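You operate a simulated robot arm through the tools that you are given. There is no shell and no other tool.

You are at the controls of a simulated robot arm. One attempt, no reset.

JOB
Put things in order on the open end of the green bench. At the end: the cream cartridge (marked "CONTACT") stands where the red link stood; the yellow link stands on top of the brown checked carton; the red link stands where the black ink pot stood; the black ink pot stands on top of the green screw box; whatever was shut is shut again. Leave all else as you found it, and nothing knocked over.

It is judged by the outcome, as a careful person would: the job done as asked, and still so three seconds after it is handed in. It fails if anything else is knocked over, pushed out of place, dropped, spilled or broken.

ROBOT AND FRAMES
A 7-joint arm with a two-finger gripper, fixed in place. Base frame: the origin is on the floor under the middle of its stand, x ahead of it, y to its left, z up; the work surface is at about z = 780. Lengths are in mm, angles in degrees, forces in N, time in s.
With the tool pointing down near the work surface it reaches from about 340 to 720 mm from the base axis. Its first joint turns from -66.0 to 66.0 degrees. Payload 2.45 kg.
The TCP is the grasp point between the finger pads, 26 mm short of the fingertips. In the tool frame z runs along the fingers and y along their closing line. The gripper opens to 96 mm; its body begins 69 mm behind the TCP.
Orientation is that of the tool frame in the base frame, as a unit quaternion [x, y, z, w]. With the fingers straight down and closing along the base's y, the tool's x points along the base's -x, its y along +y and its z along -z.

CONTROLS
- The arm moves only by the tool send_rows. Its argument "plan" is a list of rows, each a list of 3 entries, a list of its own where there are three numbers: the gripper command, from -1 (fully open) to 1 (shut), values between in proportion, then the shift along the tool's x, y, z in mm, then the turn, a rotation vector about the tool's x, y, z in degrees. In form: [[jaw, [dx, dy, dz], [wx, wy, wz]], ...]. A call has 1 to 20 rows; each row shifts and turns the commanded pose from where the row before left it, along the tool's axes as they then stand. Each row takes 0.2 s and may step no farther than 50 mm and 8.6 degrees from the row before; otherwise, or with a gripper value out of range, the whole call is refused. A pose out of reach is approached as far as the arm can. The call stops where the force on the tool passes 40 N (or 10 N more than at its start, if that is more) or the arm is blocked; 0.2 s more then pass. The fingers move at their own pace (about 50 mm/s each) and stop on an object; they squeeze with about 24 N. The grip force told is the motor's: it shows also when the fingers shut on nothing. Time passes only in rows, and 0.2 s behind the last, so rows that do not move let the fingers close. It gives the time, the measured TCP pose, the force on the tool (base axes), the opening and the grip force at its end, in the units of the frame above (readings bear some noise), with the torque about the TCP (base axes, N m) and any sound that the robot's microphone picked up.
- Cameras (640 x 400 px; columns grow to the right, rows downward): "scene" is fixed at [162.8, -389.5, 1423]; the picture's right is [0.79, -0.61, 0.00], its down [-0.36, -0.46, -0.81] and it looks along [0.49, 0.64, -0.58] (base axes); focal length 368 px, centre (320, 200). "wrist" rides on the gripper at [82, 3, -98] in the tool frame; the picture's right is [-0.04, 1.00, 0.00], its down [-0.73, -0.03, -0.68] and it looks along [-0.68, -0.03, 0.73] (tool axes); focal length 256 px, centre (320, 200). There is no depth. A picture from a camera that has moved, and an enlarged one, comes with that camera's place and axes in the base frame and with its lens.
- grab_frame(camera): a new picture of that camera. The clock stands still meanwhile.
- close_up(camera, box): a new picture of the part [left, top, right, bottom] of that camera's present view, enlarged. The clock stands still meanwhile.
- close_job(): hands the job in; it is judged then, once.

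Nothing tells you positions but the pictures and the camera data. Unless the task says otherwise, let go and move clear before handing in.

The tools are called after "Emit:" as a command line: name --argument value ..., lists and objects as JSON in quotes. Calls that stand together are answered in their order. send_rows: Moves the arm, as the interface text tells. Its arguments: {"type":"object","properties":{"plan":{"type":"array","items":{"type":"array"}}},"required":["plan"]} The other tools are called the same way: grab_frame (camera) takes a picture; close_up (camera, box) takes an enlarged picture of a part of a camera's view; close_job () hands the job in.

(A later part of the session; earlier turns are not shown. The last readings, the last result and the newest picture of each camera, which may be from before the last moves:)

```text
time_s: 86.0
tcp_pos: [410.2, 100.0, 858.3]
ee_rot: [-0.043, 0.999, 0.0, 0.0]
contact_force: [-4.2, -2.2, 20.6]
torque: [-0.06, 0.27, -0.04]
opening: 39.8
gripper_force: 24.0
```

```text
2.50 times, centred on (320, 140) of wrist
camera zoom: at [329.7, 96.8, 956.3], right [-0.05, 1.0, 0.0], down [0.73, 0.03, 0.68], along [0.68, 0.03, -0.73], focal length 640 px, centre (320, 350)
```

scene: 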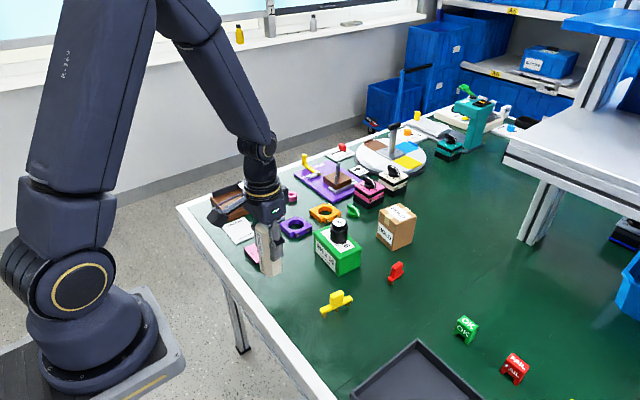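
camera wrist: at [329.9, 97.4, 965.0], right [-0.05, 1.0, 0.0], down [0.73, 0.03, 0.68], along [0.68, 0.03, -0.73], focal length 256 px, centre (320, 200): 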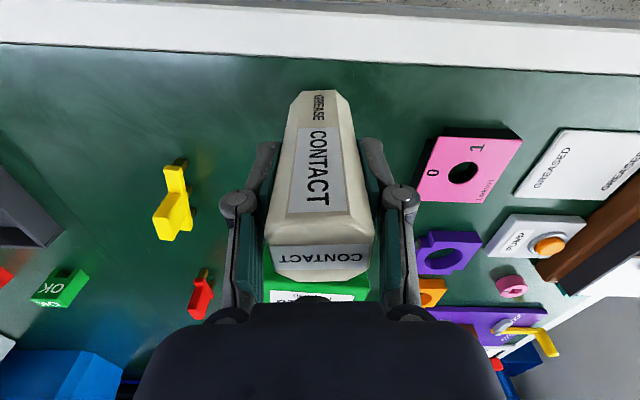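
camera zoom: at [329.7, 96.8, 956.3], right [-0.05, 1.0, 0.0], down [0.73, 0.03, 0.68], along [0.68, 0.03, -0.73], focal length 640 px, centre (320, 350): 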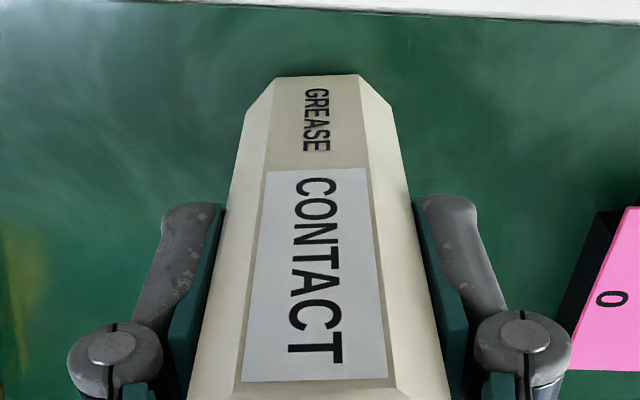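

The cartridge is on the bench, and its base matches the red link's original image position. I'll ease off and open gradually.

Emit:
send_rows --plan '[[1, [0, 0, -0.4], [0, 0, 0]], [1, [0, 0, -0.4], [0, 0, 0]], [1, [0, 0, 0], [0, 0, 0]], [0.16, [0, 0, 0], [0, 0, 0]], [0.1, [0, 0, 0], [0, 0, 0]], [0.0, [0, 0, 0], [0, 0, 0]], [-0.15, [0, 0, 0], [0, 0, 0]], [-0.3, [0, 0, 0], [0, 0, 0]], [-0.45, [0, 0, 0], [0, 0, 0]], [-0.45, [0, 0, 0], [0, 0, 0]]]'

Emit:
grab_frame --camera "wrist"

Emit:
close_up --camera "scene" --box '[240, 230, 310, 300]'

```text
time_s: 88.2
tcp_pos: [410.9, 99.1, 859.8]
ee_rot: [-0.044, 0.999, 0.0, 0.001]
contact_force: [-0.2, 0.3, 0.0]
torque: [0.02, -0.01, 0.03]
opening: 69.7
gripper_force: 0.0
```

```text
taken
camera wrist: at [330.1, 97.1, 956.6], right [-0.05, 1.0, 0.0], down [0.73, 0.03, 0.68], along [0.68, 0.03, -0.73], focal length 256 px, centre (320, 200)
```

wrist: 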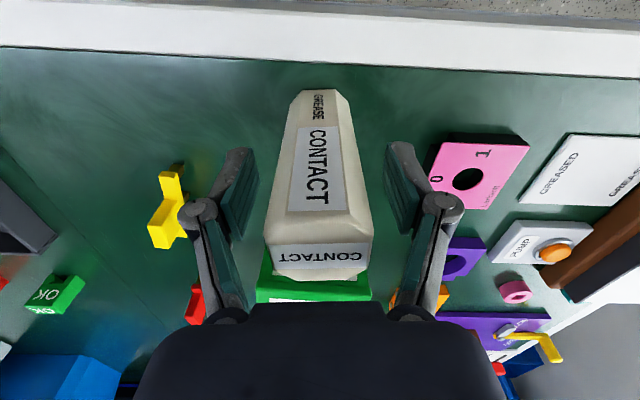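

```text
5.71 times, centred on (275, 265) of scene
camera zoom: at [162.8, -389.5, 1423.0], right [0.79, -0.61, 0.0], down [-0.36, -0.46, -0.81], along [0.49, 0.64, -0.58], focal length 2100 px, centre (577, -171)
```

zoom: 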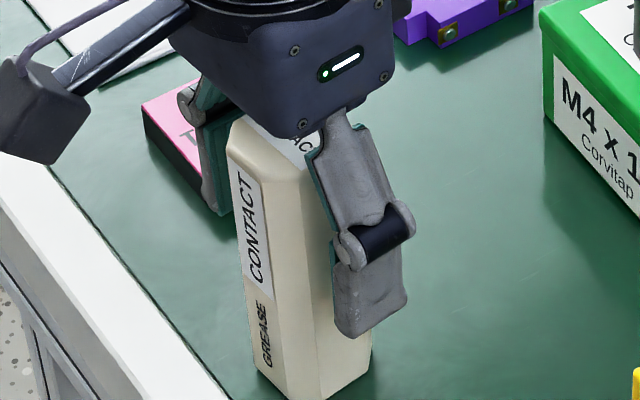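

The cartridge stands free. I'll rise straight up and move over to the yellow link.

Emit:
send_rows --plan '[[-0.45, [0, 0, -10], [0, 0, 0]], [-0.45, [0, 0, -25], [0, 0, 0]], [-0.45, [0, 0, -35], [0, 0, 0]], [-0.45, [0, 0, -40], [0, 0, 2.5]], [-0.45, [0, 0, 0], [0, 0, 2.5]], [-0.45, [-13, -20, 0], [0, 0, 0]], [-0.45, [-16, -25, 0], [0, 0, 0]], [-0.45, [-16, -25, 0], [0, 0, 0]], [-0.45, [-16, -25, 10], [0, 0, 0]], [-0.45, [-10, -20, 20], [0, 0, 0]], [-0.45, [0, 0, 20], [0, 0, 0]], [-0.45, [0, 0, 0], [0, 0, 0]]]'

Emit:
grab_frame --camera "wrist"

Emit:
grab_frame --camera "scene"

Emit:
close_up --camera "wrist" --box '[270, 50, 370, 150]'

Emit:
close_up --camera "scene" --box '[305, 270, 365, 330]'

```text
time_s: 90.8
tcp_pos: [483.1, -15.5, 917.7]
ee_rot: [0.001, 1.0, 0.0, 0.0]
contact_force: [0.2, -0.5, -0.2]
torque: [-0.03, 0.07, 0.03]
opening: 69.3
gripper_force: 0.0
```

```text
taken
camera wrist: at [401.3, -11.6, 1015.9], right [0.04, 1.0, 0.0], down [0.73, -0.03, 0.68], along [0.68, -0.03, -0.73], focal length 256 px, centre (320, 200)
```

wrist: 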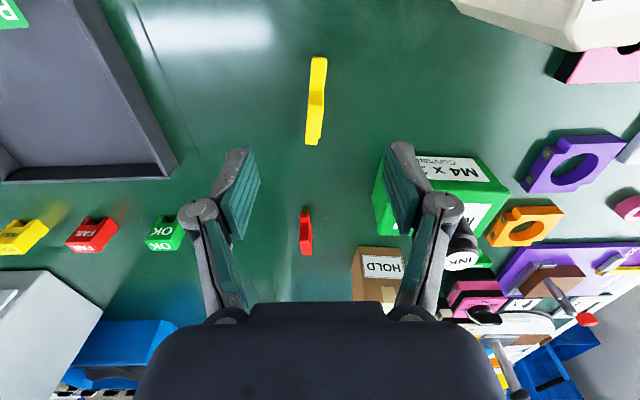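

```text
taken
```

scene: 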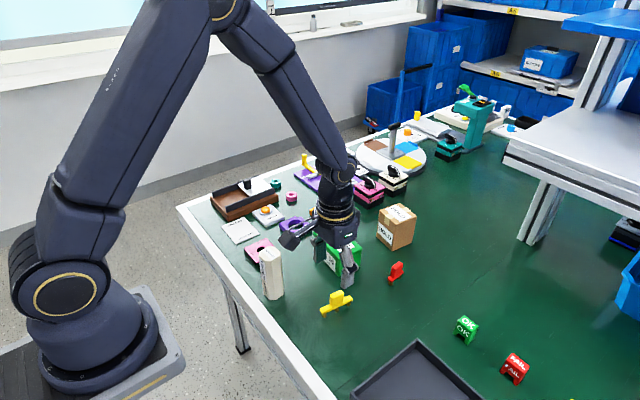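

```text
4.00 times, centred on (320, 100) of wrist
camera zoom: at [401.3, -11.6, 1015.9], right [0.04, 1.0, 0.0], down [0.73, -0.03, 0.68], along [0.68, -0.03, -0.73], focal length 1024 px, centre (320, 600)
```

zoom: 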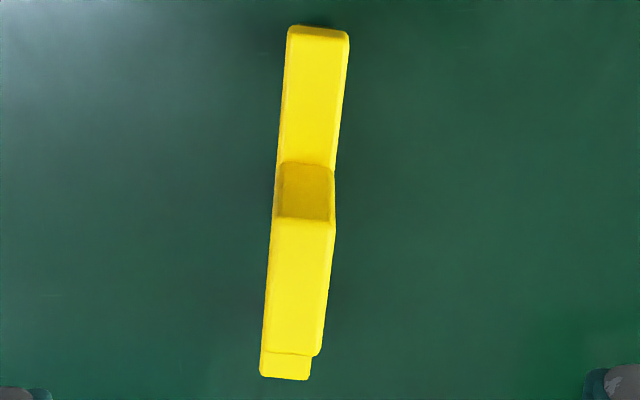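

```text
6.67 times, centred on (335, 300) of scene
camera zoom: at [162.8, -389.5, 1423.0], right [0.79, -0.61, 0.0], down [-0.36, -0.46, -0.81], along [0.49, 0.64, -0.58], focal length 2450 px, centre (220, -467)
```

zoom: 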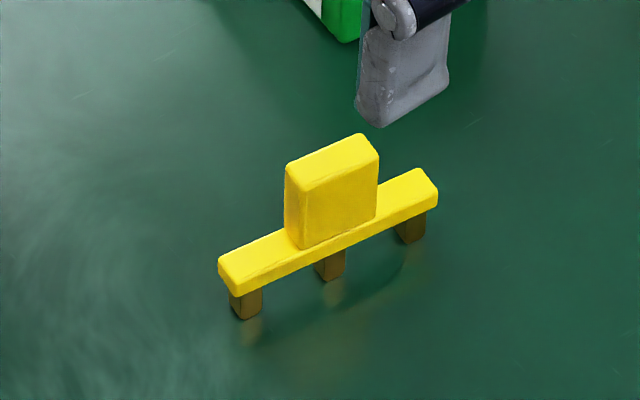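

All three placed items look good. Before picking up the yellow link (centre about (490,-20), turned about -9°), I'll check the reach to the carton and look at its top.

Emit:
send_rows --plan '[[0.5, [0, 0, -20], [0, 0, 0]], [0.5, [-20, 5, -25], [0, 0, 0]], [0.5, [-35, 10, -17], [0, 0, 0]], [0.5, [-40, 13, 0], [0, 0, 0]], [0.5, [-40, 13, 0], [0, 0, 0]], [0.5, [-40, 13, 0], [0, 0, 0]], [0.5, [-30, 10, 0], [0, 0, 0]], [0.5, [-10, 4, 0], [0, 0, 0]], [0.5, [0, 0, 0], [0, 0, 0]]]'

Emit:
grab_frame --camera "wrist"

```text
time_s: 92.8
tcp_pos: [697.4, 52.7, 980.4]
ee_rot: [0.0, 1.0, 0.0, -0.001]
contact_force: [-0.4, 0.6, 0.1]
torque: [0.0, 0.0, 0.0]
opening: 24.2
gripper_force: 0.0
```

```text
taken
camera wrist: at [616.2, 57.4, 1078.9], right [0.04, 1.0, 0.0], down [0.73, -0.03, 0.68], along [0.68, -0.03, -0.73], focal length 256 px, centre (320, 200)
```

wrist: 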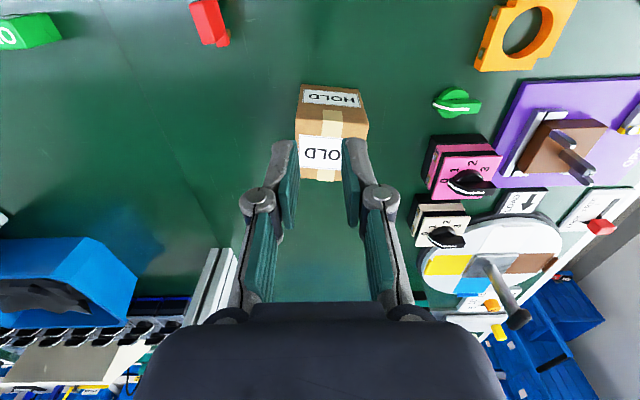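

Emit:
close_up --camera "wrist" --box '[280, 70, 390, 190]'

Emit:
close_up --camera "scene" --box '[365, 190, 425, 260]'

```text
3.33 times, centred on (335, 130) of wrist
camera zoom: at [616.2, 57.4, 1078.9], right [0.04, 1.0, 0.0], down [0.73, -0.03, 0.68], along [0.68, -0.03, -0.73], focal length 853 px, centre (270, 433)
```

zoom: 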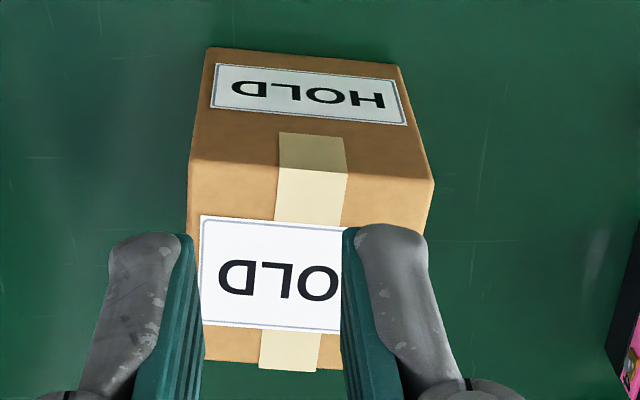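

```text
5.71 times, centred on (395, 225) of scene
camera zoom: at [162.8, -389.5, 1423.0], right [0.79, -0.61, 0.0], down [-0.36, -0.46, -0.81], along [0.49, 0.64, -0.58], focal length 2100 px, centre (-109, 57)
```

zoom: 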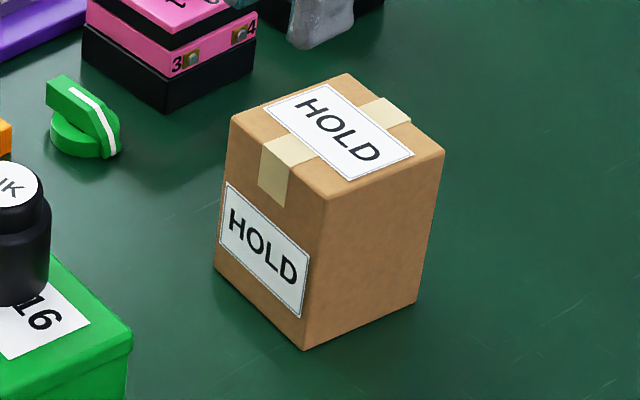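

The carton top is about 66×66 mm, centred near (753,61), at about z=865. I'll test whether the arm reaches there at placing height with the empty gripper.

Emit:
send_rows --plan '[[0.5, [-14, 2, 0], [0, 0, 0]], [0.5, [-14, 2, 0], [0, 0, 0]], [0.5, [-14, 2, 0], [0, 0, 0]], [0.5, [-13.5, 2.5, 0], [0, 0, 0]], [0.5, [0, 0, 15], [0, 0, 0]], [0.5, [0, 0, 15], [0, 0, 0]], [0.5, [0, 0, 15], [0, 0, 0]], [0.5, [0, 0, 10], [0, 0, 0]], [0.5, [0, 0, 0], [0, 0, 0]]]'

Emit:
grab_frame --camera "wrist"

Emit:
grab_frame --camera "scene"

```text
time_s: 94.8
tcp_pos: [727.4, 58.4, 923.7]
ee_rot: [0.0, 1.0, -0.001, 0.0]
contact_force: [-0.8, 0.5, 0.0]
torque: [-0.02, 0.04, 0.03]
opening: 24.0
gripper_force: 0.1
out of reach, approached as far as the arm can: row 3, 4
```

```text
taken
camera wrist: at [645.9, 62.1, 1022.0], right [0.04, 1.0, 0.0], down [0.73, -0.03, 0.68], along [0.68, -0.03, -0.73], focal length 256 px, centre (320, 200)
```

wrist: 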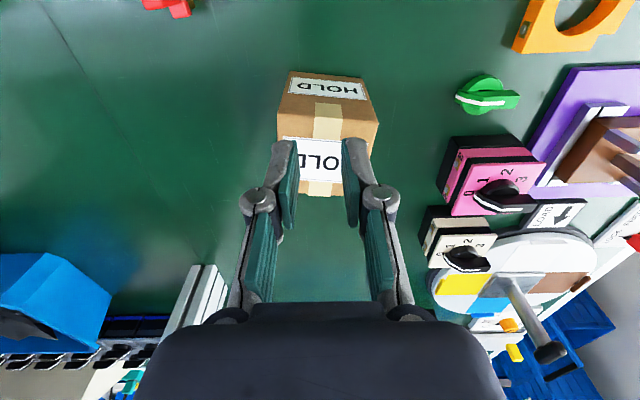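

```text
taken
```

scene: 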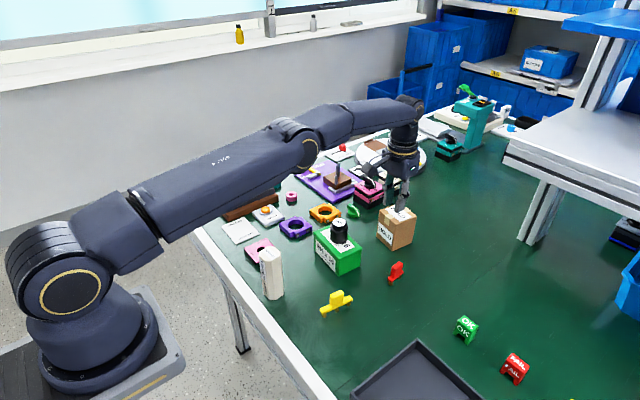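

With the tool vertical the arm only reaches about 728 mm, so I'll need a slight outward tilt. The link's legs span about 70 mm on a 66 mm top, so I'd place it along the carton's diagonal. I'll test a pose with yaw 38° and a 12° tilt, still empty.

Emit:
send_rows --plan '[[0.5, [0, 0, -20], [0, 0, 0]], [0.5, [0, 0, -20], [0, 0, 0]], [0.5, [0, 0, 0], [0, 0, -7.7]], [0.5, [0, 0, 0], [0, 0, -7.7]], [0.5, [0, 0, 0], [0, 0, -7.7]], [0.5, [0, 0, 0], [0, 0, -7.7]], [0.5, [0, 0, 0], [0, 0, -7.6]], [0.5, [0, 0, 0], [0, -4, 0]], [0.5, [0, 0, 0], [0, -4, 0]], [0.5, [0, 0, 0], [0, -4, 0]], [0.5, [0, 0, 0], [0, 0, 0]]]'

Emit:
grab_frame --camera "scene"

```text
time_s: 97.2
tcp_pos: [726.6, 58.1, 964.4]
ee_rot: [-0.327, 0.939, 0.034, 0.1]
contact_force: [-0.3, -1.0, -0.6]
torque: [0.0, 0.0, 0.03]
opening: 24.1
gripper_force: 0.1
```

```text
taken
```

scene: 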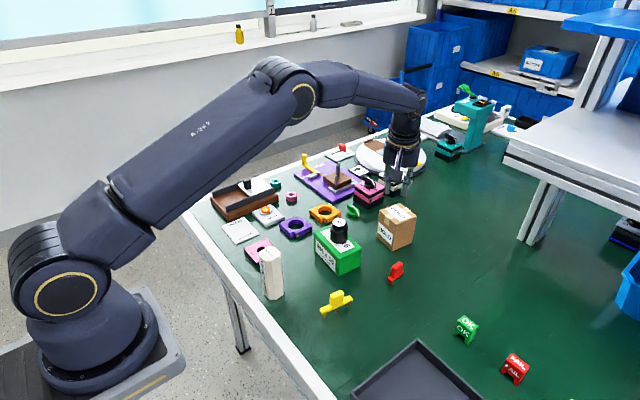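

The tilted pose is fine here. I'll now move it to (753,61) and down toward z=924 to test reach.

Emit:
send_rows --plan '[[0.5, [-11.05, -7.05, 2.4], [0, 0, 0]], [0.5, [-11.05, -7.05, 2.4], [0, 0, 0]], [0.5, [2.8, 0, 13], [0, 0, 0]], [0.5, [2.8, 0, 13], [0, 0, 0]], [0.5, [2.8, 0, 13], [0, 0, 0]], [0.5, [0, 0, 0], [0, 0, 0]]]'

Emit:
grab_frame --camera "wrist"

Emit:
close_up --camera "scene" --box '[350, 130, 470, 250]'

```text
time_s: 98.6
tcp_pos: [753.4, 61.7, 924.2]
ee_rot: [-0.327, 0.939, 0.034, 0.099]
contact_force: [0.7, -0.9, 0.6]
torque: [-0.03, 0.01, 0.01]
opening: 23.9
gripper_force: 0.1
```

```text
taken
camera wrist: at [673.7, 2.2, 1002.7], right [-0.59, 0.81, 0.01], down [0.47, 0.34, 0.82], along [0.66, 0.49, -0.58], focal length 256 px, centre (320, 200)
```

wrist: 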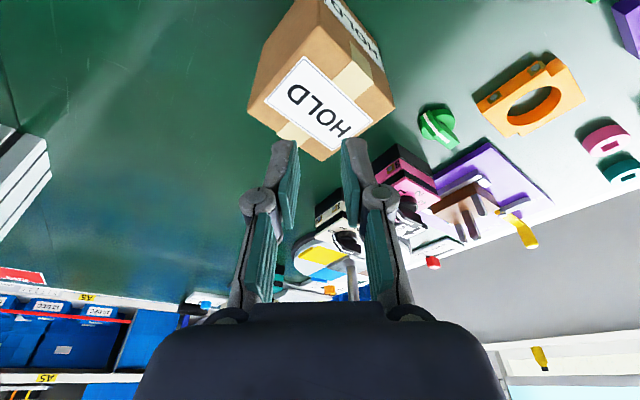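

```text
3.33 times, centred on (410, 190) of scene
camera zoom: at [162.8, -389.5, 1423.0], right [0.79, -0.61, 0.0], down [-0.36, -0.46, -0.81], along [0.49, 0.64, -0.58], focal length 1225 px, centre (20, 233)
```

zoom: 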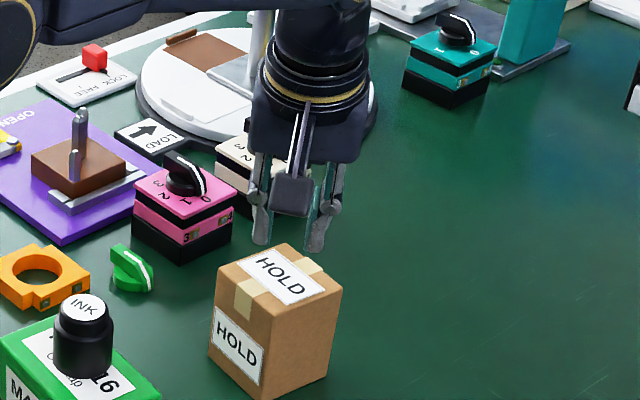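

The tilted pose reaches (753,62,924). I'll zoom in on the carton top from here to refine its centre.

Emit:
close_up --camera "wrist" --box '[235, 0, 415, 180]'

```text
2.22 times, centred on (325, 90) of wrist
camera zoom: at [673.7, 2.2, 1002.7], right [-0.59, 0.81, 0.01], down [0.47, 0.34, 0.82], along [0.66, 0.49, -0.58], focal length 569 px, centre (309, 444)
```

zoom: 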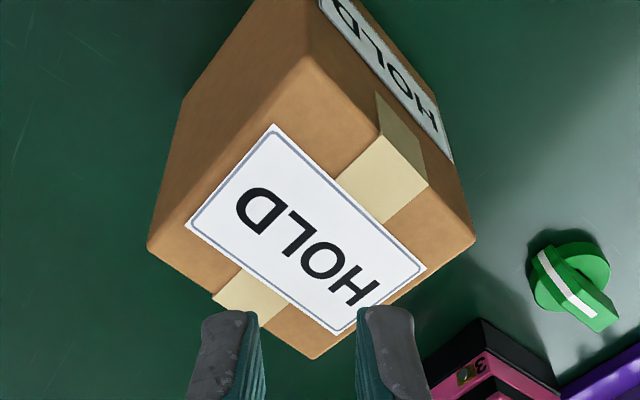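

The carton top centre is (752,61.5) with its diagonal at about 38°, which matches this tool pose. I'll go back to the yellow link keeping the 12° tilt and turn the tool to the link's heading.

Emit:
send_rows --plan '[[0.5, [-3.9, 0, -18.2], [0, 0, 0]], [0.5, [-3.9, 0, -18.2], [0, 0, 0]], [0.5, [-3.9, 0, -18.2], [0, 0, 0]], [0.5, [20, 8, -4.3], [0, 0, 0]], [0.5, [36, 14.3, -7.7], [0, 0, 0]], [0.5, [36, 14.3, -7.7], [0, 0, 0]], [0.5, [36, 14.3, -7.7], [0, 0, 0]], [0.5, [36, 14.3, -7.7], [0, 0, 0]], [0.5, [36, 14.3, -7.7], [0, 0, 0]], [0.5, [36, 14.3, -7.7], [0, 0, 0]], [0.5, [15, 5.7, -3.6], [0, 0, 0]], [0.3, [0, 0, 0], [1.636, 0, 7.69]], [0, [0, 0, 0], [1.636, 0, 7.69]], [-0.2, [0, 0, 0], [1.636, 0, 7.69]], [-0.3, [0, 0, 0], [1.636, 0, 7.69]], [-0.3, [0, 0, 0], [1.636, 0, 7.69]], [-0.3, [0, 0, 0], [1.636, 0, 7.69]], [-0.3, [0, 0, 0], [0, 0, 0]]]'

Emit:
grab_frame --camera "wrist"

Emit:
grab_frame --camera "scene"

```text
time_s: 102.4
tcp_pos: [490.6, -20.6, 980.7]
ee_rot: [0.077, 0.992, -0.008, 0.104]
contact_force: [-1.3, 0.9, 0.6]
torque: [0.03, 0.02, -0.02]
opening: 62.6
gripper_force: 0.0
```

```text
taken
camera wrist: at [392.6, -1.0, 1059.8], right [0.19, 0.98, 0.01], down [0.56, -0.12, 0.82], along [0.8, -0.15, -0.58], focal length 256 px, centre (320, 200)
```

wrist: 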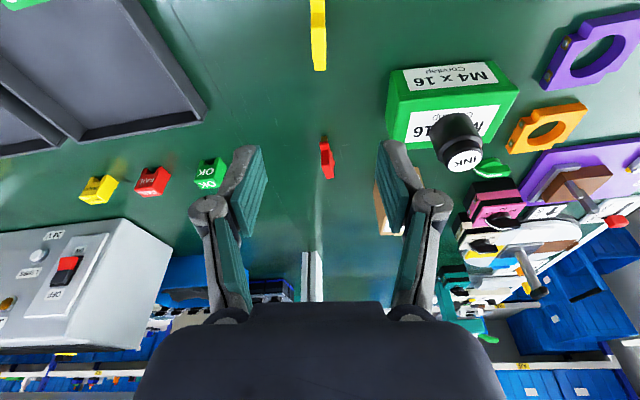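

```text
taken
```

scene: 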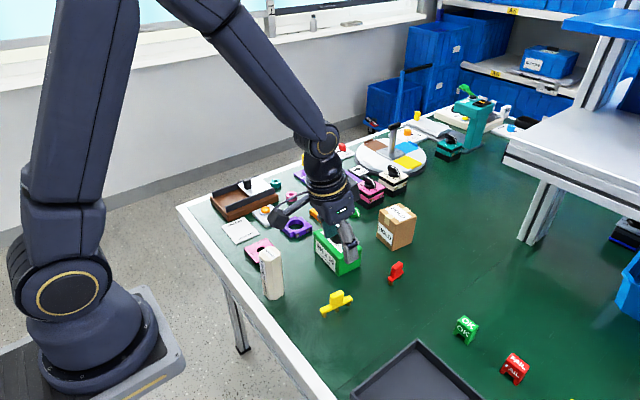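

The tool is above the yellow link with matching heading and tilt. I'll descend vertically to z≈880 and verify alignment.

Emit:
send_rows --plan '[[-0.3, [4.2, 0, 19.6], [0, 0, 0]], [-0.3, [5.2, 0, 24.5], [0, 0, 0]], [-0.3, [5.2, 0, 24.5], [0, 0, 0]], [-0.3, [5.2, 0, 24.5], [0, 0, 0]], [-0.3, [1, 0, 4.7], [0, 0, 0]], [-0.3, [0, 0, 0], [0, 0, 0]]]'

Emit:
close_up --camera "wrist" --box '[250, 60, 390, 200]'

Emit:
close_up --camera "scene" --box '[290, 230, 380, 320]'

```text
time_s: 103.8
tcp_pos: [490.7, -20.9, 881.0]
ee_rot: [0.076, 0.992, -0.008, 0.105]
contact_force: [0.0, 0.5, 0.2]
torque: [0.01, 0.0, 0.01]
opening: 62.3
gripper_force: 0.1
```

```text
2.86 times, centred on (320, 130) of wrist
camera zoom: at [393.0, -1.5, 959.8], right [0.19, 0.98, 0.01], down [0.56, -0.12, 0.82], along [0.8, -0.15, -0.58], focal length 731 px, centre (320, 400)
```

zoom: 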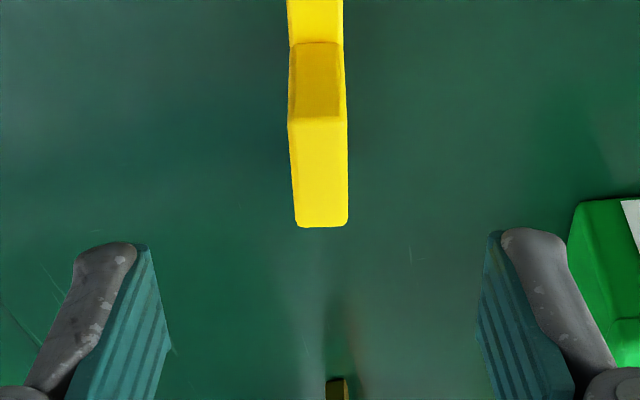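

```text
4.44 times, centred on (335, 275) of scene
camera zoom: at [162.8, -389.5, 1423.0], right [0.79, -0.61, 0.0], down [-0.36, -0.46, -0.81], along [0.49, 0.64, -0.58], focal length 1633 px, centre (253, -133)
```

zoom: 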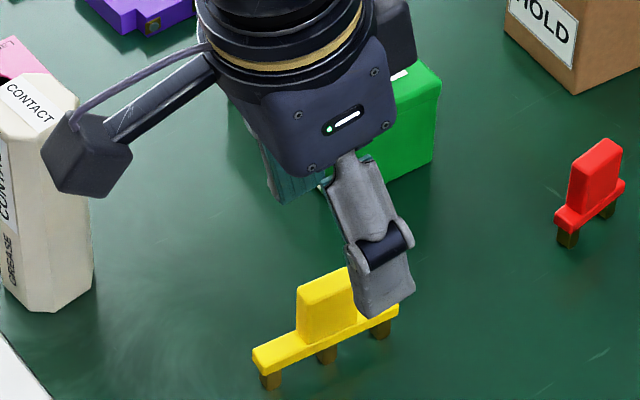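

The link is centred between the fingers. I'll descend to z≈831.5, so the fingertips clear the bar, and check.

Emit:
send_rows --plan '[[-0.3, [4.6, 0, 14.4], [0, 0, 0]], [-0.3, [3.1, 0, 14.7], [0, 0, 0]], [-0.3, [3.1, 0, 14.7], [0, 0, 0]], [-0.3, [0.93, 0, 4.4], [0, 0, 0]], [-0.3, [0, 0, 0], [0, 0, 0]]]'

Emit:
grab_frame --camera "wrist"

Emit:
close_up --camera "scene" --box '[290, 240, 380, 330]'

```text
time_s: 105.0
tcp_pos: [489.3, -19.5, 831.3]
ee_rot: [0.076, 0.992, -0.008, 0.105]
contact_force: [-0.2, 0.4, -0.5]
torque: [-0.04, -0.02, 0.01]
opening: 62.2
gripper_force: 0.1
```

```text
taken
camera wrist: at [391.4, -1.2, 910.2], right [0.19, 0.98, 0.01], down [0.56, -0.12, 0.82], along [0.8, -0.15, -0.58], focal length 256 px, centre (320, 200)
```

wrist: 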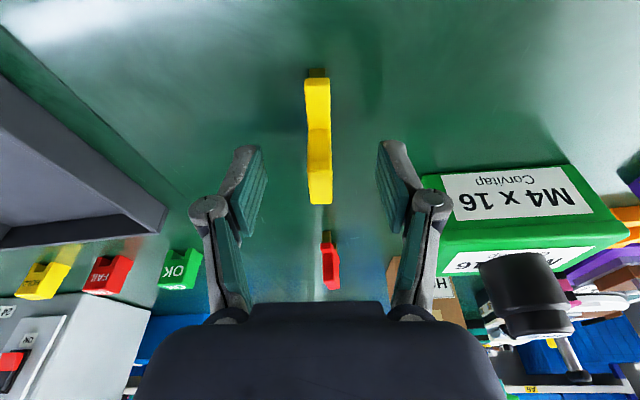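

```text
4.44 times, centred on (335, 285) of scene
camera zoom: at [162.8, -389.5, 1423.0], right [0.79, -0.61, 0.0], down [-0.36, -0.46, -0.81], along [0.49, 0.64, -0.58], focal length 1633 px, centre (253, -178)
```

zoom: 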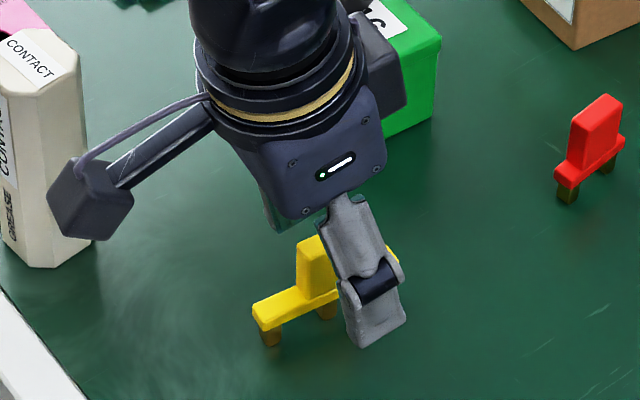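

Alignment is good and nothing is touching. I'll close the jaw on the yellow tab.

Emit:
send_rows --plan '[[0, [0, 0, 0], [0, 0, 0]], [0.4, [0, 0, 0], [0, 0, 0]], [0.6, [0, 0, 0], [0, 0, 0]], [0.7, [0, 0, 0], [0, 0, 0]], [0.8, [0, 0, 0], [0, 0, 0]], [1, [0, 0, 0], [0, 0, 0]], [1, [0, 0, 0], [0, 0, 0]], [1, [0, 0, 0], [0, 0, 0]], [1, [0, 0, 0], [0, 0, 0]]]'

Emit:
close_up --camera "wrist" --box '[240, 60, 400, 220]'

Emit:
close_up --camera "scene" --box '[300, 260, 370, 330]'

```text
time_s: 107.0
tcp_pos: [489.9, -20.3, 831.9]
ee_rot: [0.076, 0.992, -0.008, 0.105]
contact_force: [0.9, 0.2, -0.1]
torque: [-0.01, -0.03, -0.02]
opening: 10.8
gripper_force: 24.0
```

```text
2.50 times, centred on (320, 140) of wrist
camera zoom: at [391.4, -1.2, 910.4], right [0.19, 0.98, 0.01], down [0.56, -0.12, 0.82], along [0.8, -0.15, -0.58], focal length 640 px, centre (320, 350)
```

zoom: 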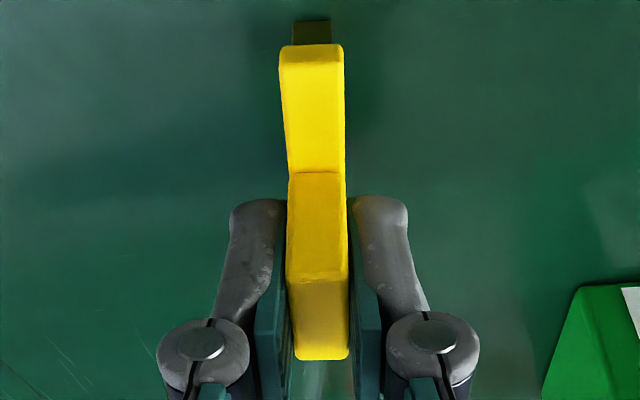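

```text
5.71 times, centred on (335, 295) of scene
camera zoom: at [162.8, -389.5, 1423.0], right [0.79, -0.61, 0.0], down [-0.36, -0.46, -0.81], along [0.49, 0.64, -0.58], focal length 2100 px, centre (234, -343)
```

zoom: 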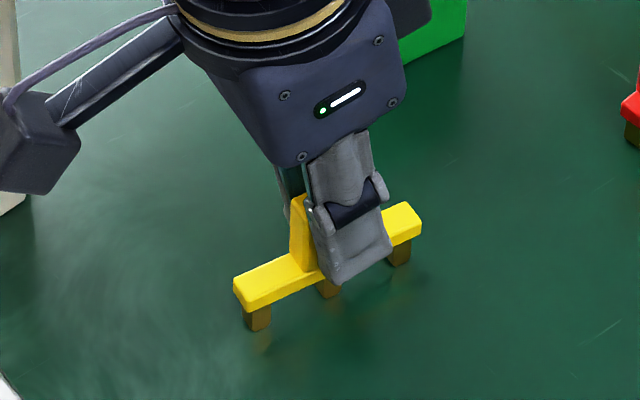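

The yellow tab is gripped at 10.8 mm. I'll lift it slowly straight up.

Emit:
send_rows --plan '[[1, [-0.21, 0, -0.98], [0, 0, 0]], [1, [-0.42, 0, -1.96], [0, 0, 0]], [1, [-0.62, 0, -2.93], [0, 0, 0]], [1, [-0.83, 0, -3.91], [0, 0, 0]], [1, [-1.04, 0, -4.89], [0, 0, 0]], [1, [-1.25, 0, -5.87], [0, 0, 0]], [1, [-1.66, 0, -7.83], [0, 0, 0]], [1, [-1.66, 0, -7.83], [0, 0, 0]], [1, [-1.66, 0, -7.83], [0, 0, 0]], [1, [-1.66, 0, -7.83], [0, 0, 0]], [1, [-1.66, 0, -7.83], [0, 0, 0]], [1, [-1.66, 0, -7.83], [0, 0, 0]], [1, [-1.66, 0, -7.83], [0, 0, 0]], [1, [-1.66, 0, -7.83], [0, 0, 0]], [1, [-1.66, 0, -7.83], [0, 0, 0]], [1, [-1.66, 0, -7.83], [0, 0, 0]], [1, [-1.25, 0, -5.87], [0, 0, 0]], [1, [-0.83, 0, -3.91], [0, 0, 0]], [1, [-0.42, 0, -1.96], [0, 0, 0]], [1, [0, 0, 0], [0, 0, 0]]]'

Emit:
close_up --camera "wrist" --box '[240, 60, 400, 220]'

Emit:
close_up --camera "scene" --box '[280, 190, 400, 310]'

```text
time_s: 111.2
tcp_pos: [487.8, -19.4, 944.1]
ee_rot: [0.077, 0.992, -0.008, 0.104]
contact_force: [0.9, -0.6, -1.3]
torque: [0.0, -0.01, -0.02]
opening: 11.2
gripper_force: 23.9
```

```text
2.50 times, centred on (320, 140) of wrist
camera zoom: at [391.1, -0.9, 1023.5], right [0.19, 0.98, 0.01], down [0.56, -0.12, 0.82], along [0.8, -0.15, -0.58], focal length 640 px, centre (320, 350)
```

zoom: 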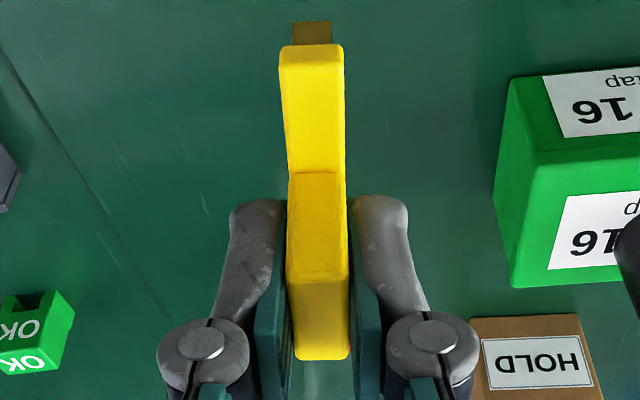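

```text
3.33 times, centred on (340, 250) of scene
camera zoom: at [162.8, -389.5, 1423.0], right [0.79, -0.61, 0.0], down [-0.36, -0.46, -0.81], along [0.49, 0.64, -0.58], focal length 1225 px, centre (253, 33)
```

zoom: 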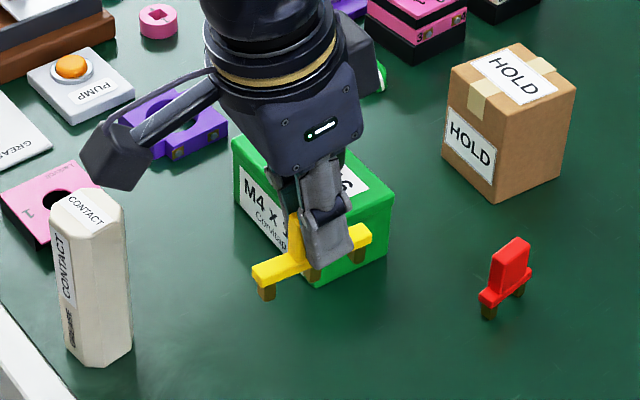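

The link is held level. I'll turn it slowly to the carton's diagonal heading here, then carry it over.

Emit:
send_rows --plan '[[1, [0, 0, 0], [-0.41, 0, -1.92]], [1, [0, 0, 0], [-0.82, 0, -3.84]], [1, [0, 0, 0], [-0.82, 0, -3.84]], [1, [0, 0, 0], [-0.82, 0, -3.84]], [1, [0, 0, 0], [-0.82, 0, -3.84]], [1, [0, 0, 0], [-0.82, 0, -3.84]], [1, [0, 0, 0], [-0.82, 0, -3.84]], [1, [0, 0, 0], [-0.82, 0, -3.84]], [1, [0, 0, 0], [-0.82, 0, -3.84]], [1, [0, 0, 0], [-0.82, 0, -3.84]], [1, [0, 0, 0], [-0.82, 0, -3.84]], [1, [0, 0, 0], [-0.82, 0, -3.84]], [1, [0, 0, 0], [-0.41, 0, -1.92]], [1, [0, 0, 0], [0, 0, 0]]]'

Emit:
close_up --camera "wrist" --box '[240, 60, 400, 220]'

Emit:
grab_frame --camera "scene"

```text
time_s: 114.2
tcp_pos: [490.2, -19.7, 944.6]
ee_rot: [-0.327, 0.939, 0.035, 0.099]
contact_force: [-1.0, 0.6, -1.4]
torque: [-0.02, -0.01, -0.04]
opening: 11.3
gripper_force: 24.0
```

```text
2.50 times, centred on (320, 140) of wrist
camera zoom: at [409.0, -79.2, 1023.3], right [-0.59, 0.81, 0.01], down [0.47, 0.33, 0.82], along [0.66, 0.49, -0.58], focal length 640 px, centre (320, 350)
```

zoom: 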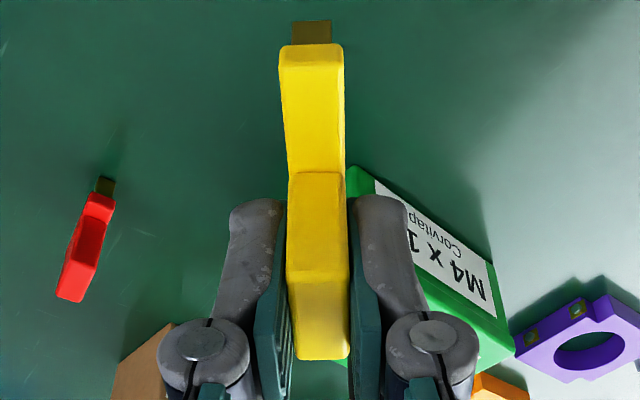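

```text
taken
```

scene: 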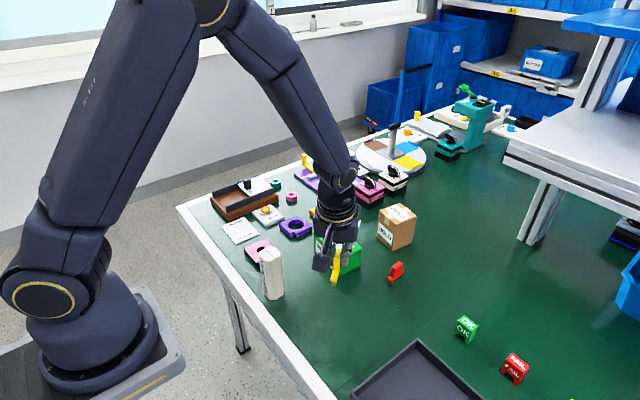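

The link keeps its place in the grip. I'll carry it to above the carton centre in gentle steps.

Emit:
send_rows --plan '[[1, [-1.82, -0.72, 0.39], [0, 0, 0]], [1, [-3.65, -1.45, 0.78], [0, 0, 0]], [1, [-5.47, -2.17, 1.16], [0, 0, 0]], [1, [-7.29, -2.9, 1.55], [0, 0, 0]], [1, [-9.12, -3.62, 1.94], [0, 0, 0]], [1, [-10.94, -4.34, 2.33], [0, 0, 0]], [1, [-10.94, -4.34, 2.33], [0, 0, 0]], [1, [-10.94, -4.34, 2.33], [0, 0, 0]], [1, [-10.94, -4.34, 2.33], [0, 0, 0]], [1, [-10.94, -4.34, 2.33], [0, 0, 0]], [1, [-10.94, -4.34, 2.33], [0, 0, 0]], [1, [-10.94, -4.34, 2.33], [0, 0, 0]], [1, [-10.94, -4.34, 2.33], [0, 0, 0]], [1, [-10.94, -4.34, 2.33], [0, 0, 0]], [1, [-9.12, -3.62, 1.94], [0, 0, 0]], [1, [-7.29, -2.9, 1.55], [0, 0, 0]], [1, [-5.47, -2.17, 1.16], [0, 0, 0]], [1, [-3.65, -1.45, 0.78], [0, 0, 0]], [1, [-1.82, -0.72, 0.39], [0, 0, 0]], [1, [0, 0, 0], [0, 0, 0]]]'

Emit:
send_rows --plan '[[1, [-1.82, -0.72, 0.39], [0, 0, 0]], [1, [-3.65, -1.45, 0.78], [0, 0, 0]], [1, [-5.47, -2.17, 1.16], [0, 0, 0]], [1, [-7.29, -2.9, 1.55], [0, 0, 0]], [1, [-9.12, -3.62, 1.94], [0, 0, 0]], [1, [-10.83, -4.3, 2.3], [0, 0, 0]], [1, [-10.83, -4.3, 2.3], [0, 0, 0]], [1, [-10.83, -4.3, 2.3], [0, 0, 0]], [1, [-10.83, -4.3, 2.3], [0, 0, 0]], [1, [-9.12, -3.62, 1.94], [0, 0, 0]], [1, [-7.29, -2.9, 1.55], [0, 0, 0]], [1, [-5.47, -2.17, 1.16], [0, 0, 0]], [1, [-3.65, -1.45, 0.78], [0, 0, 0]], [1, [-1.82, -0.72, 0.39], [0, 0, 0]], [1, [0, 0, 0], [0, 0, 0]]]'

Emit:
grab_frame --camera "wrist"

Emit:
close_up --camera "scene" --box '[350, 140, 460, 250]'

```text
time_s: 118.4
tcp_pos: [648.0, 29.5, 944.6]
ee_rot: [-0.326, 0.94, 0.034, 0.099]
contact_force: [0.1, -0.2, -0.3]
torque: [-0.01, -0.01, -0.02]
opening: 10.9
gripper_force: 24.0
```

```text
time_s: 121.6
tcp_pos: [750.3, 62.6, 943.8]
ee_rot: [-0.326, 0.939, 0.035, 0.099]
contact_force: [-0.4, 0.2, 0.6]
torque: [-0.01, 0.02, 0.0]
opening: 11.2
gripper_force: 24.0
```

```text
taken
camera wrist: at [671.3, 2.3, 1023.1], right [-0.59, 0.81, 0.01], down [0.47, 0.33, 0.82], along [0.66, 0.49, -0.58], focal length 256 px, centre (320, 200)
```

wrist: 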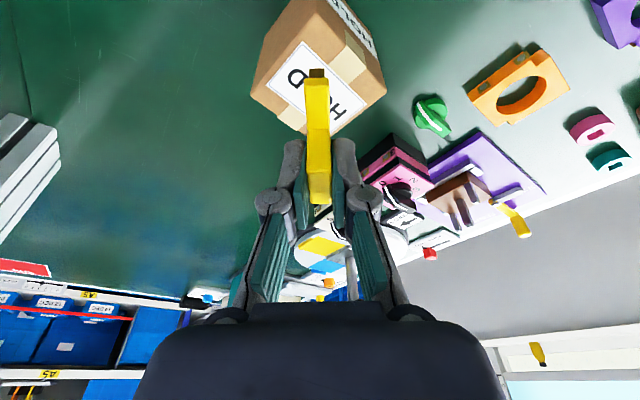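

```text
3.64 times, centred on (405, 195) of scene
camera zoom: at [162.8, -389.5, 1423.0], right [0.79, -0.61, 0.0], down [-0.36, -0.46, -0.81], along [0.49, 0.64, -0.58], focal length 1336 px, centre (11, 218)
```

zoom: 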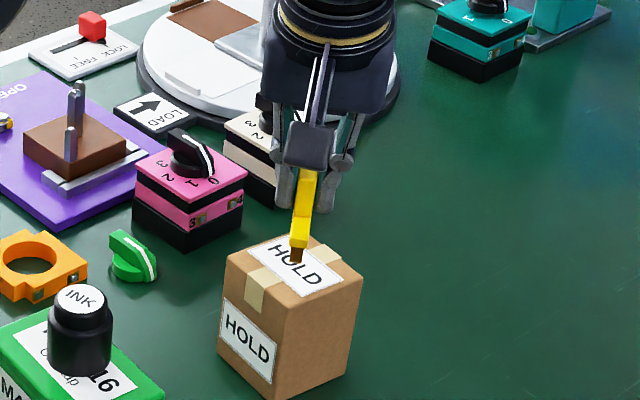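

The link hangs above the carton at (752,62). I'll zoom in to check that it lines up with the carton's diagonal.

Emit:
close_up --camera "wrist" --box '[235, 0, 415, 180]'

```text
2.22 times, centred on (325, 90) of wrist
camera zoom: at [671.3, 2.3, 1023.1], right [-0.59, 0.81, 0.01], down [0.47, 0.33, 0.82], along [0.66, 0.49, -0.58], focal length 569 px, centre (309, 444)
```

zoom: 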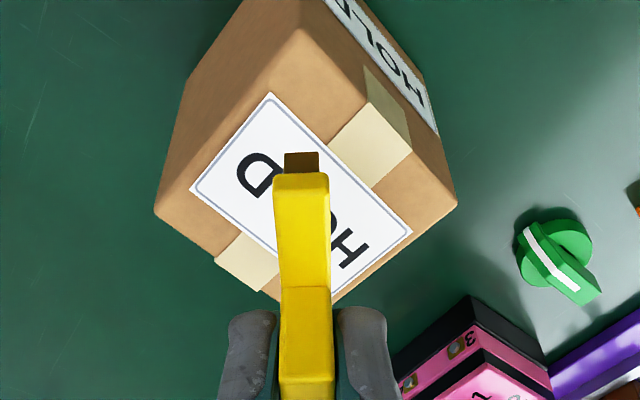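

The link lines up with the diagonal but sits about 3 mm too far out. I'll correct that and lower it toward the carton top.

Emit:
send_rows --plan '[[1, [1.0, 0, -0.2], [0, 0, 0]], [1, [1.9, 0, -0.4], [0, 0, 0]], [1, [0, 0, 0], [0, 0, 0]], [1, [0.21, 0, 0.98], [0, 0, 0]], [1, [0.42, 0, 1.96], [0, 0, 0]], [1, [0.62, 0, 2.93], [0, 0, 0]], [1, [0.62, 0, 2.93], [0, 0, 0]], [1, [0.62, 0, 2.93], [0, 0, 0]], [1, [0.62, 0, 2.93], [0, 0, 0]], [1, [0.62, 0, 2.93], [0, 0, 0]], [1, [0.42, 0, 1.96], [0, 0, 0]], [1, [0.21, 0, 0.98], [0, 0, 0]], [1, [0, 0, 0], [0, 0, 0]]]'

Emit:
close_up --camera "wrist" --box '[235, 0, 415, 180]'

Emit:
close_up --camera "scene" --box '[365, 180, 435, 250]'

```text
time_s: 124.4
tcp_pos: [750.5, 58.6, 923.3]
ee_rot: [-0.326, 0.939, 0.035, 0.099]
contact_force: [-0.2, -0.2, -0.7]
torque: [0.0, -0.01, -0.02]
opening: 11.0
gripper_force: 23.4
```

```text
2.22 times, centred on (325, 90) of wrist
camera zoom: at [669.3, 0.2, 1001.9], right [-0.59, 0.81, 0.01], down [0.47, 0.33, 0.82], along [0.66, 0.49, -0.58], focal length 569 px, centre (309, 444)
```

zoom: 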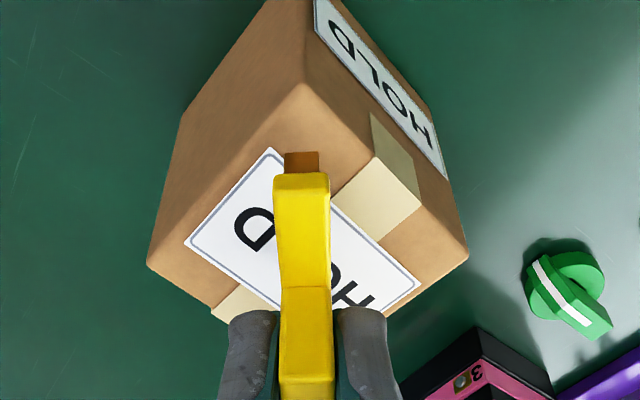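

```text
5.71 times, centred on (400, 215) of scene
camera zoom: at [162.8, -389.5, 1423.0], right [0.79, -0.61, 0.0], down [-0.36, -0.46, -0.81], along [0.49, 0.64, -0.58], focal length 2100 px, centre (-137, 114)
```

zoom: 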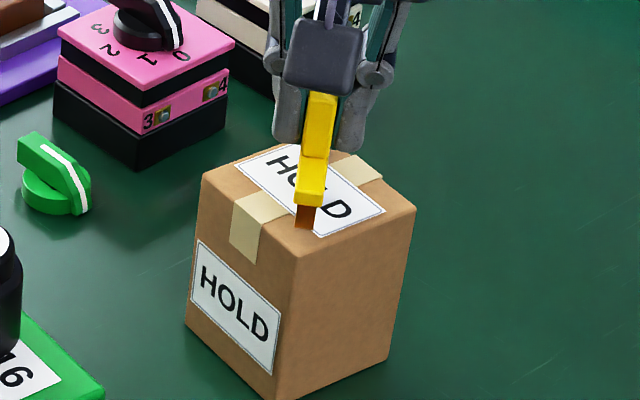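

The near leg is about 12 mm in from the near corner, which is centred along the diagonal. I'll lower the last few millimetres with force checks.

Emit:
send_rows --plan '[[1, [0.21, 0, 0.98], [0, 0, 0]], [1, [0.21, 0, 0.98], [0, 0, 0]], [1, [0.21, 0, 0.98], [0, 0, 0]], [1, [0.1, 0, 0.49], [0, 0, 0]], [1, [0, 0, 0], [0, 0, 0]]]'

Emit:
send_rows --plan '[[1, [0.1, 0, 0.49], [0, 0, 0]], [1, [0.1, 0, 0.49], [0, 0, 0]], [1, [0, 0, 0], [0, 0, 0]]]'

```text
time_s: 125.6
tcp_pos: [749.1, 59.1, 919.5]
ee_rot: [-0.326, 0.94, 0.033, 0.099]
contact_force: [0.1, 0.3, -0.6]
torque: [0.0, 0.01, -0.03]
opening: 10.9
gripper_force: 24.5
```

```text
time_s: 126.4
tcp_pos: [749.2, 59.7, 919.8]
ee_rot: [-0.326, 0.939, 0.034, 0.1]
contact_force: [-2.8, -1.1, 9.2]
torque: [-0.06, 0.18, 0.02]
opening: 11.1
gripper_force: 24.3
```

The link touched the carton at 9 N. I'll check the picture before letting go.

Emit:
send_rows --plan '[[1, [-0.08, 0, -0.35], [0, 0, 0]], [1, [0, 0, 0], [0, 0, 0]]]'

Emit:
close_up --camera "scene" --box '[370, 180, 430, 240]'

Emit:
close_up --camera "wrist" --box '[235, 20, 415, 200]'

```text
time_s: 127.0
tcp_pos: [750.8, 59.9, 920.3]
ee_rot: [-0.326, 0.939, 0.035, 0.101]
contact_force: [-0.9, -1.4, 9.3]
torque: [-0.06, 0.09, 0.01]
opening: 11.2
gripper_force: 23.9
```

```text
6.67 times, centred on (400, 210) of scene
camera zoom: at [162.5, -389.6, 1423.0], right [0.79, -0.61, 0.0], down [-0.36, -0.46, -0.81], along [0.49, 0.64, -0.58], focal length 2450 px, centre (-213, 133)
```

zoom: 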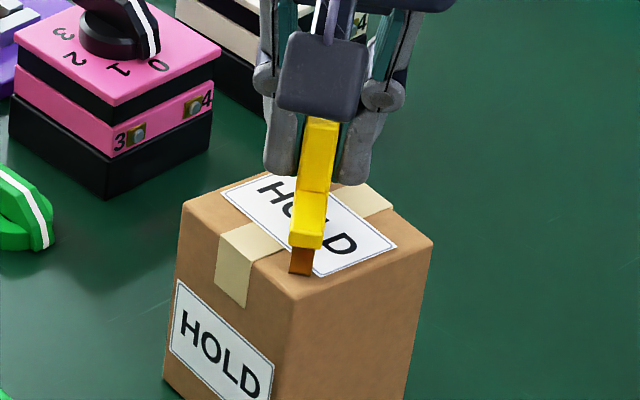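

```text
2.22 times, centred on (325, 110) of wrist
camera zoom: at [669.1, 0.2, 998.2], right [-0.59, 0.81, 0.01], down [0.47, 0.33, 0.82], along [0.66, 0.49, -0.58], focal length 569 px, centre (309, 400)
```

zoom: 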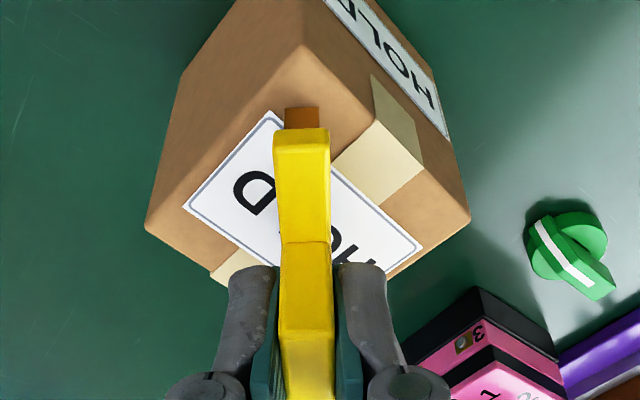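

The legs are resting on the carton top. I'll open the jaw gradually.

Emit:
send_rows --plan '[[1, [-0.06, 0, -0.3], [0, 0, 0]], [1, [0, 0, 0], [0, 0, 0]], [0.75, [0, 0, 0], [0, 0, 0]], [0.7, [0, 0, 0], [0, 0, 0]], [0.6, [0, 0, 0], [0, 0, 0]], [0.5, [0, 0, 0], [0, 0, 0]], [0.3, [0, 0, 0], [0, 0, 0]], [0.1, [0, 0, 0], [0, 0, 0]], [0.0, [0, 0, 0], [0, 0, 0]], [0.0, [0, 0, 0], [0, 0, 0]]]'

Emit:
close_up --camera "scene" --box '[370, 180, 430, 240]'

Emit:
close_up --camera "wrist" --box '[235, 20, 415, 200]'

```text
time_s: 129.2
tcp_pos: [748.5, 59.3, 919.3]
ee_rot: [-0.326, 0.94, 0.034, 0.099]
contact_force: [0.6, -0.7, 0.1]
torque: [-0.03, -0.01, -0.02]
opening: 48.0
gripper_force: 0.0
```

```text
6.67 times, centred on (400, 210) of scene
camera zoom: at [162.8, -389.5, 1423.0], right [0.79, -0.61, 0.0], down [-0.36, -0.46, -0.81], along [0.49, 0.64, -0.58], focal length 2450 px, centre (-213, 133)
```

zoom: 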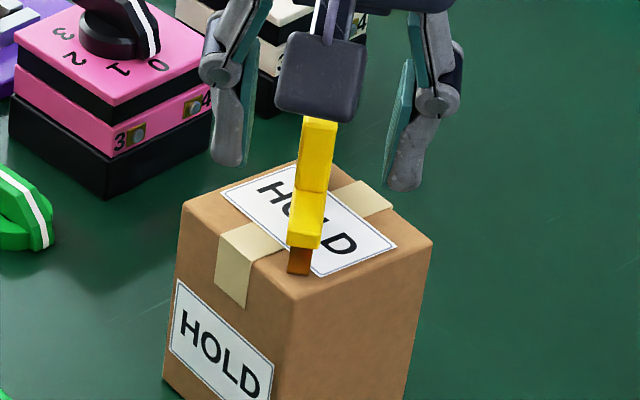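

```text
2.22 times, centred on (325, 110) of wrist
camera zoom: at [669.0, 0.3, 998.1], right [-0.59, 0.81, 0.01], down [0.47, 0.33, 0.82], along [0.66, 0.49, -0.58], focal length 569 px, centre (309, 400)
```

zoom: 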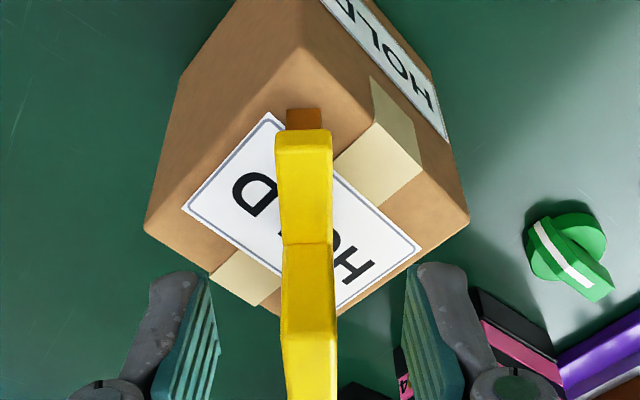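

The yellow link stands upright on the carton. I'll back straight out along the tool axis.

Emit:
send_rows --plan '[[0, [0, 0, -8], [0, 0, 0]], [0, [0, 0, -20], [0, 0, 0]], [0, [0, 0, -30], [0, 0, 0]], [0, [0, 0, -30], [0, 0, 0]], [0, [0, 0, -30], [0, 0, 0]], [0, [0, 0, 0], [0, 0, 0]]]'

Emit:
grab_frame --camera "wrist"

Emit:
grab_frame --camera "scene"

```text
time_s: 130.6
tcp_pos: [730.3, 43.6, 1035.1]
ee_rot: [-0.327, 0.939, 0.035, 0.099]
contact_force: [-0.2, 0.2, 0.0]
torque: [-0.01, -0.02, -0.02]
opening: 48.1
gripper_force: 0.1
```

```text
taken
camera wrist: at [649.8, -15.1, 1114.2], right [-0.59, 0.81, 0.01], down [0.47, 0.33, 0.82], along [0.66, 0.49, -0.58], focal length 256 px, centre (320, 200)
```

wrist: 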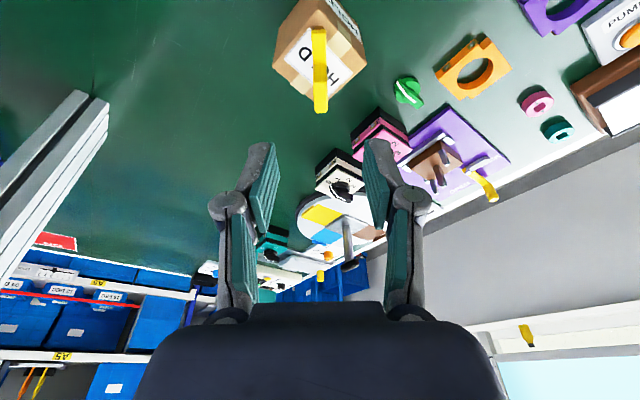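

```text
taken
```

scene: 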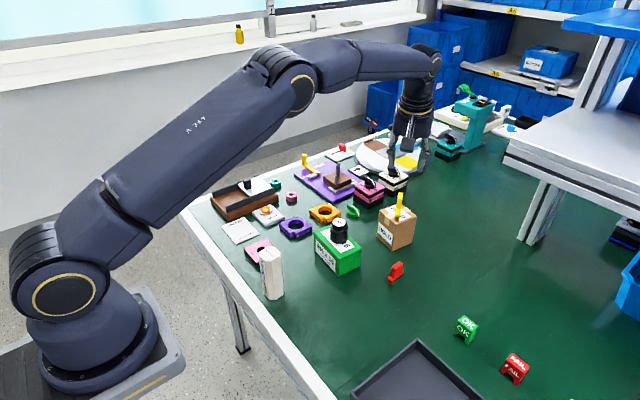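

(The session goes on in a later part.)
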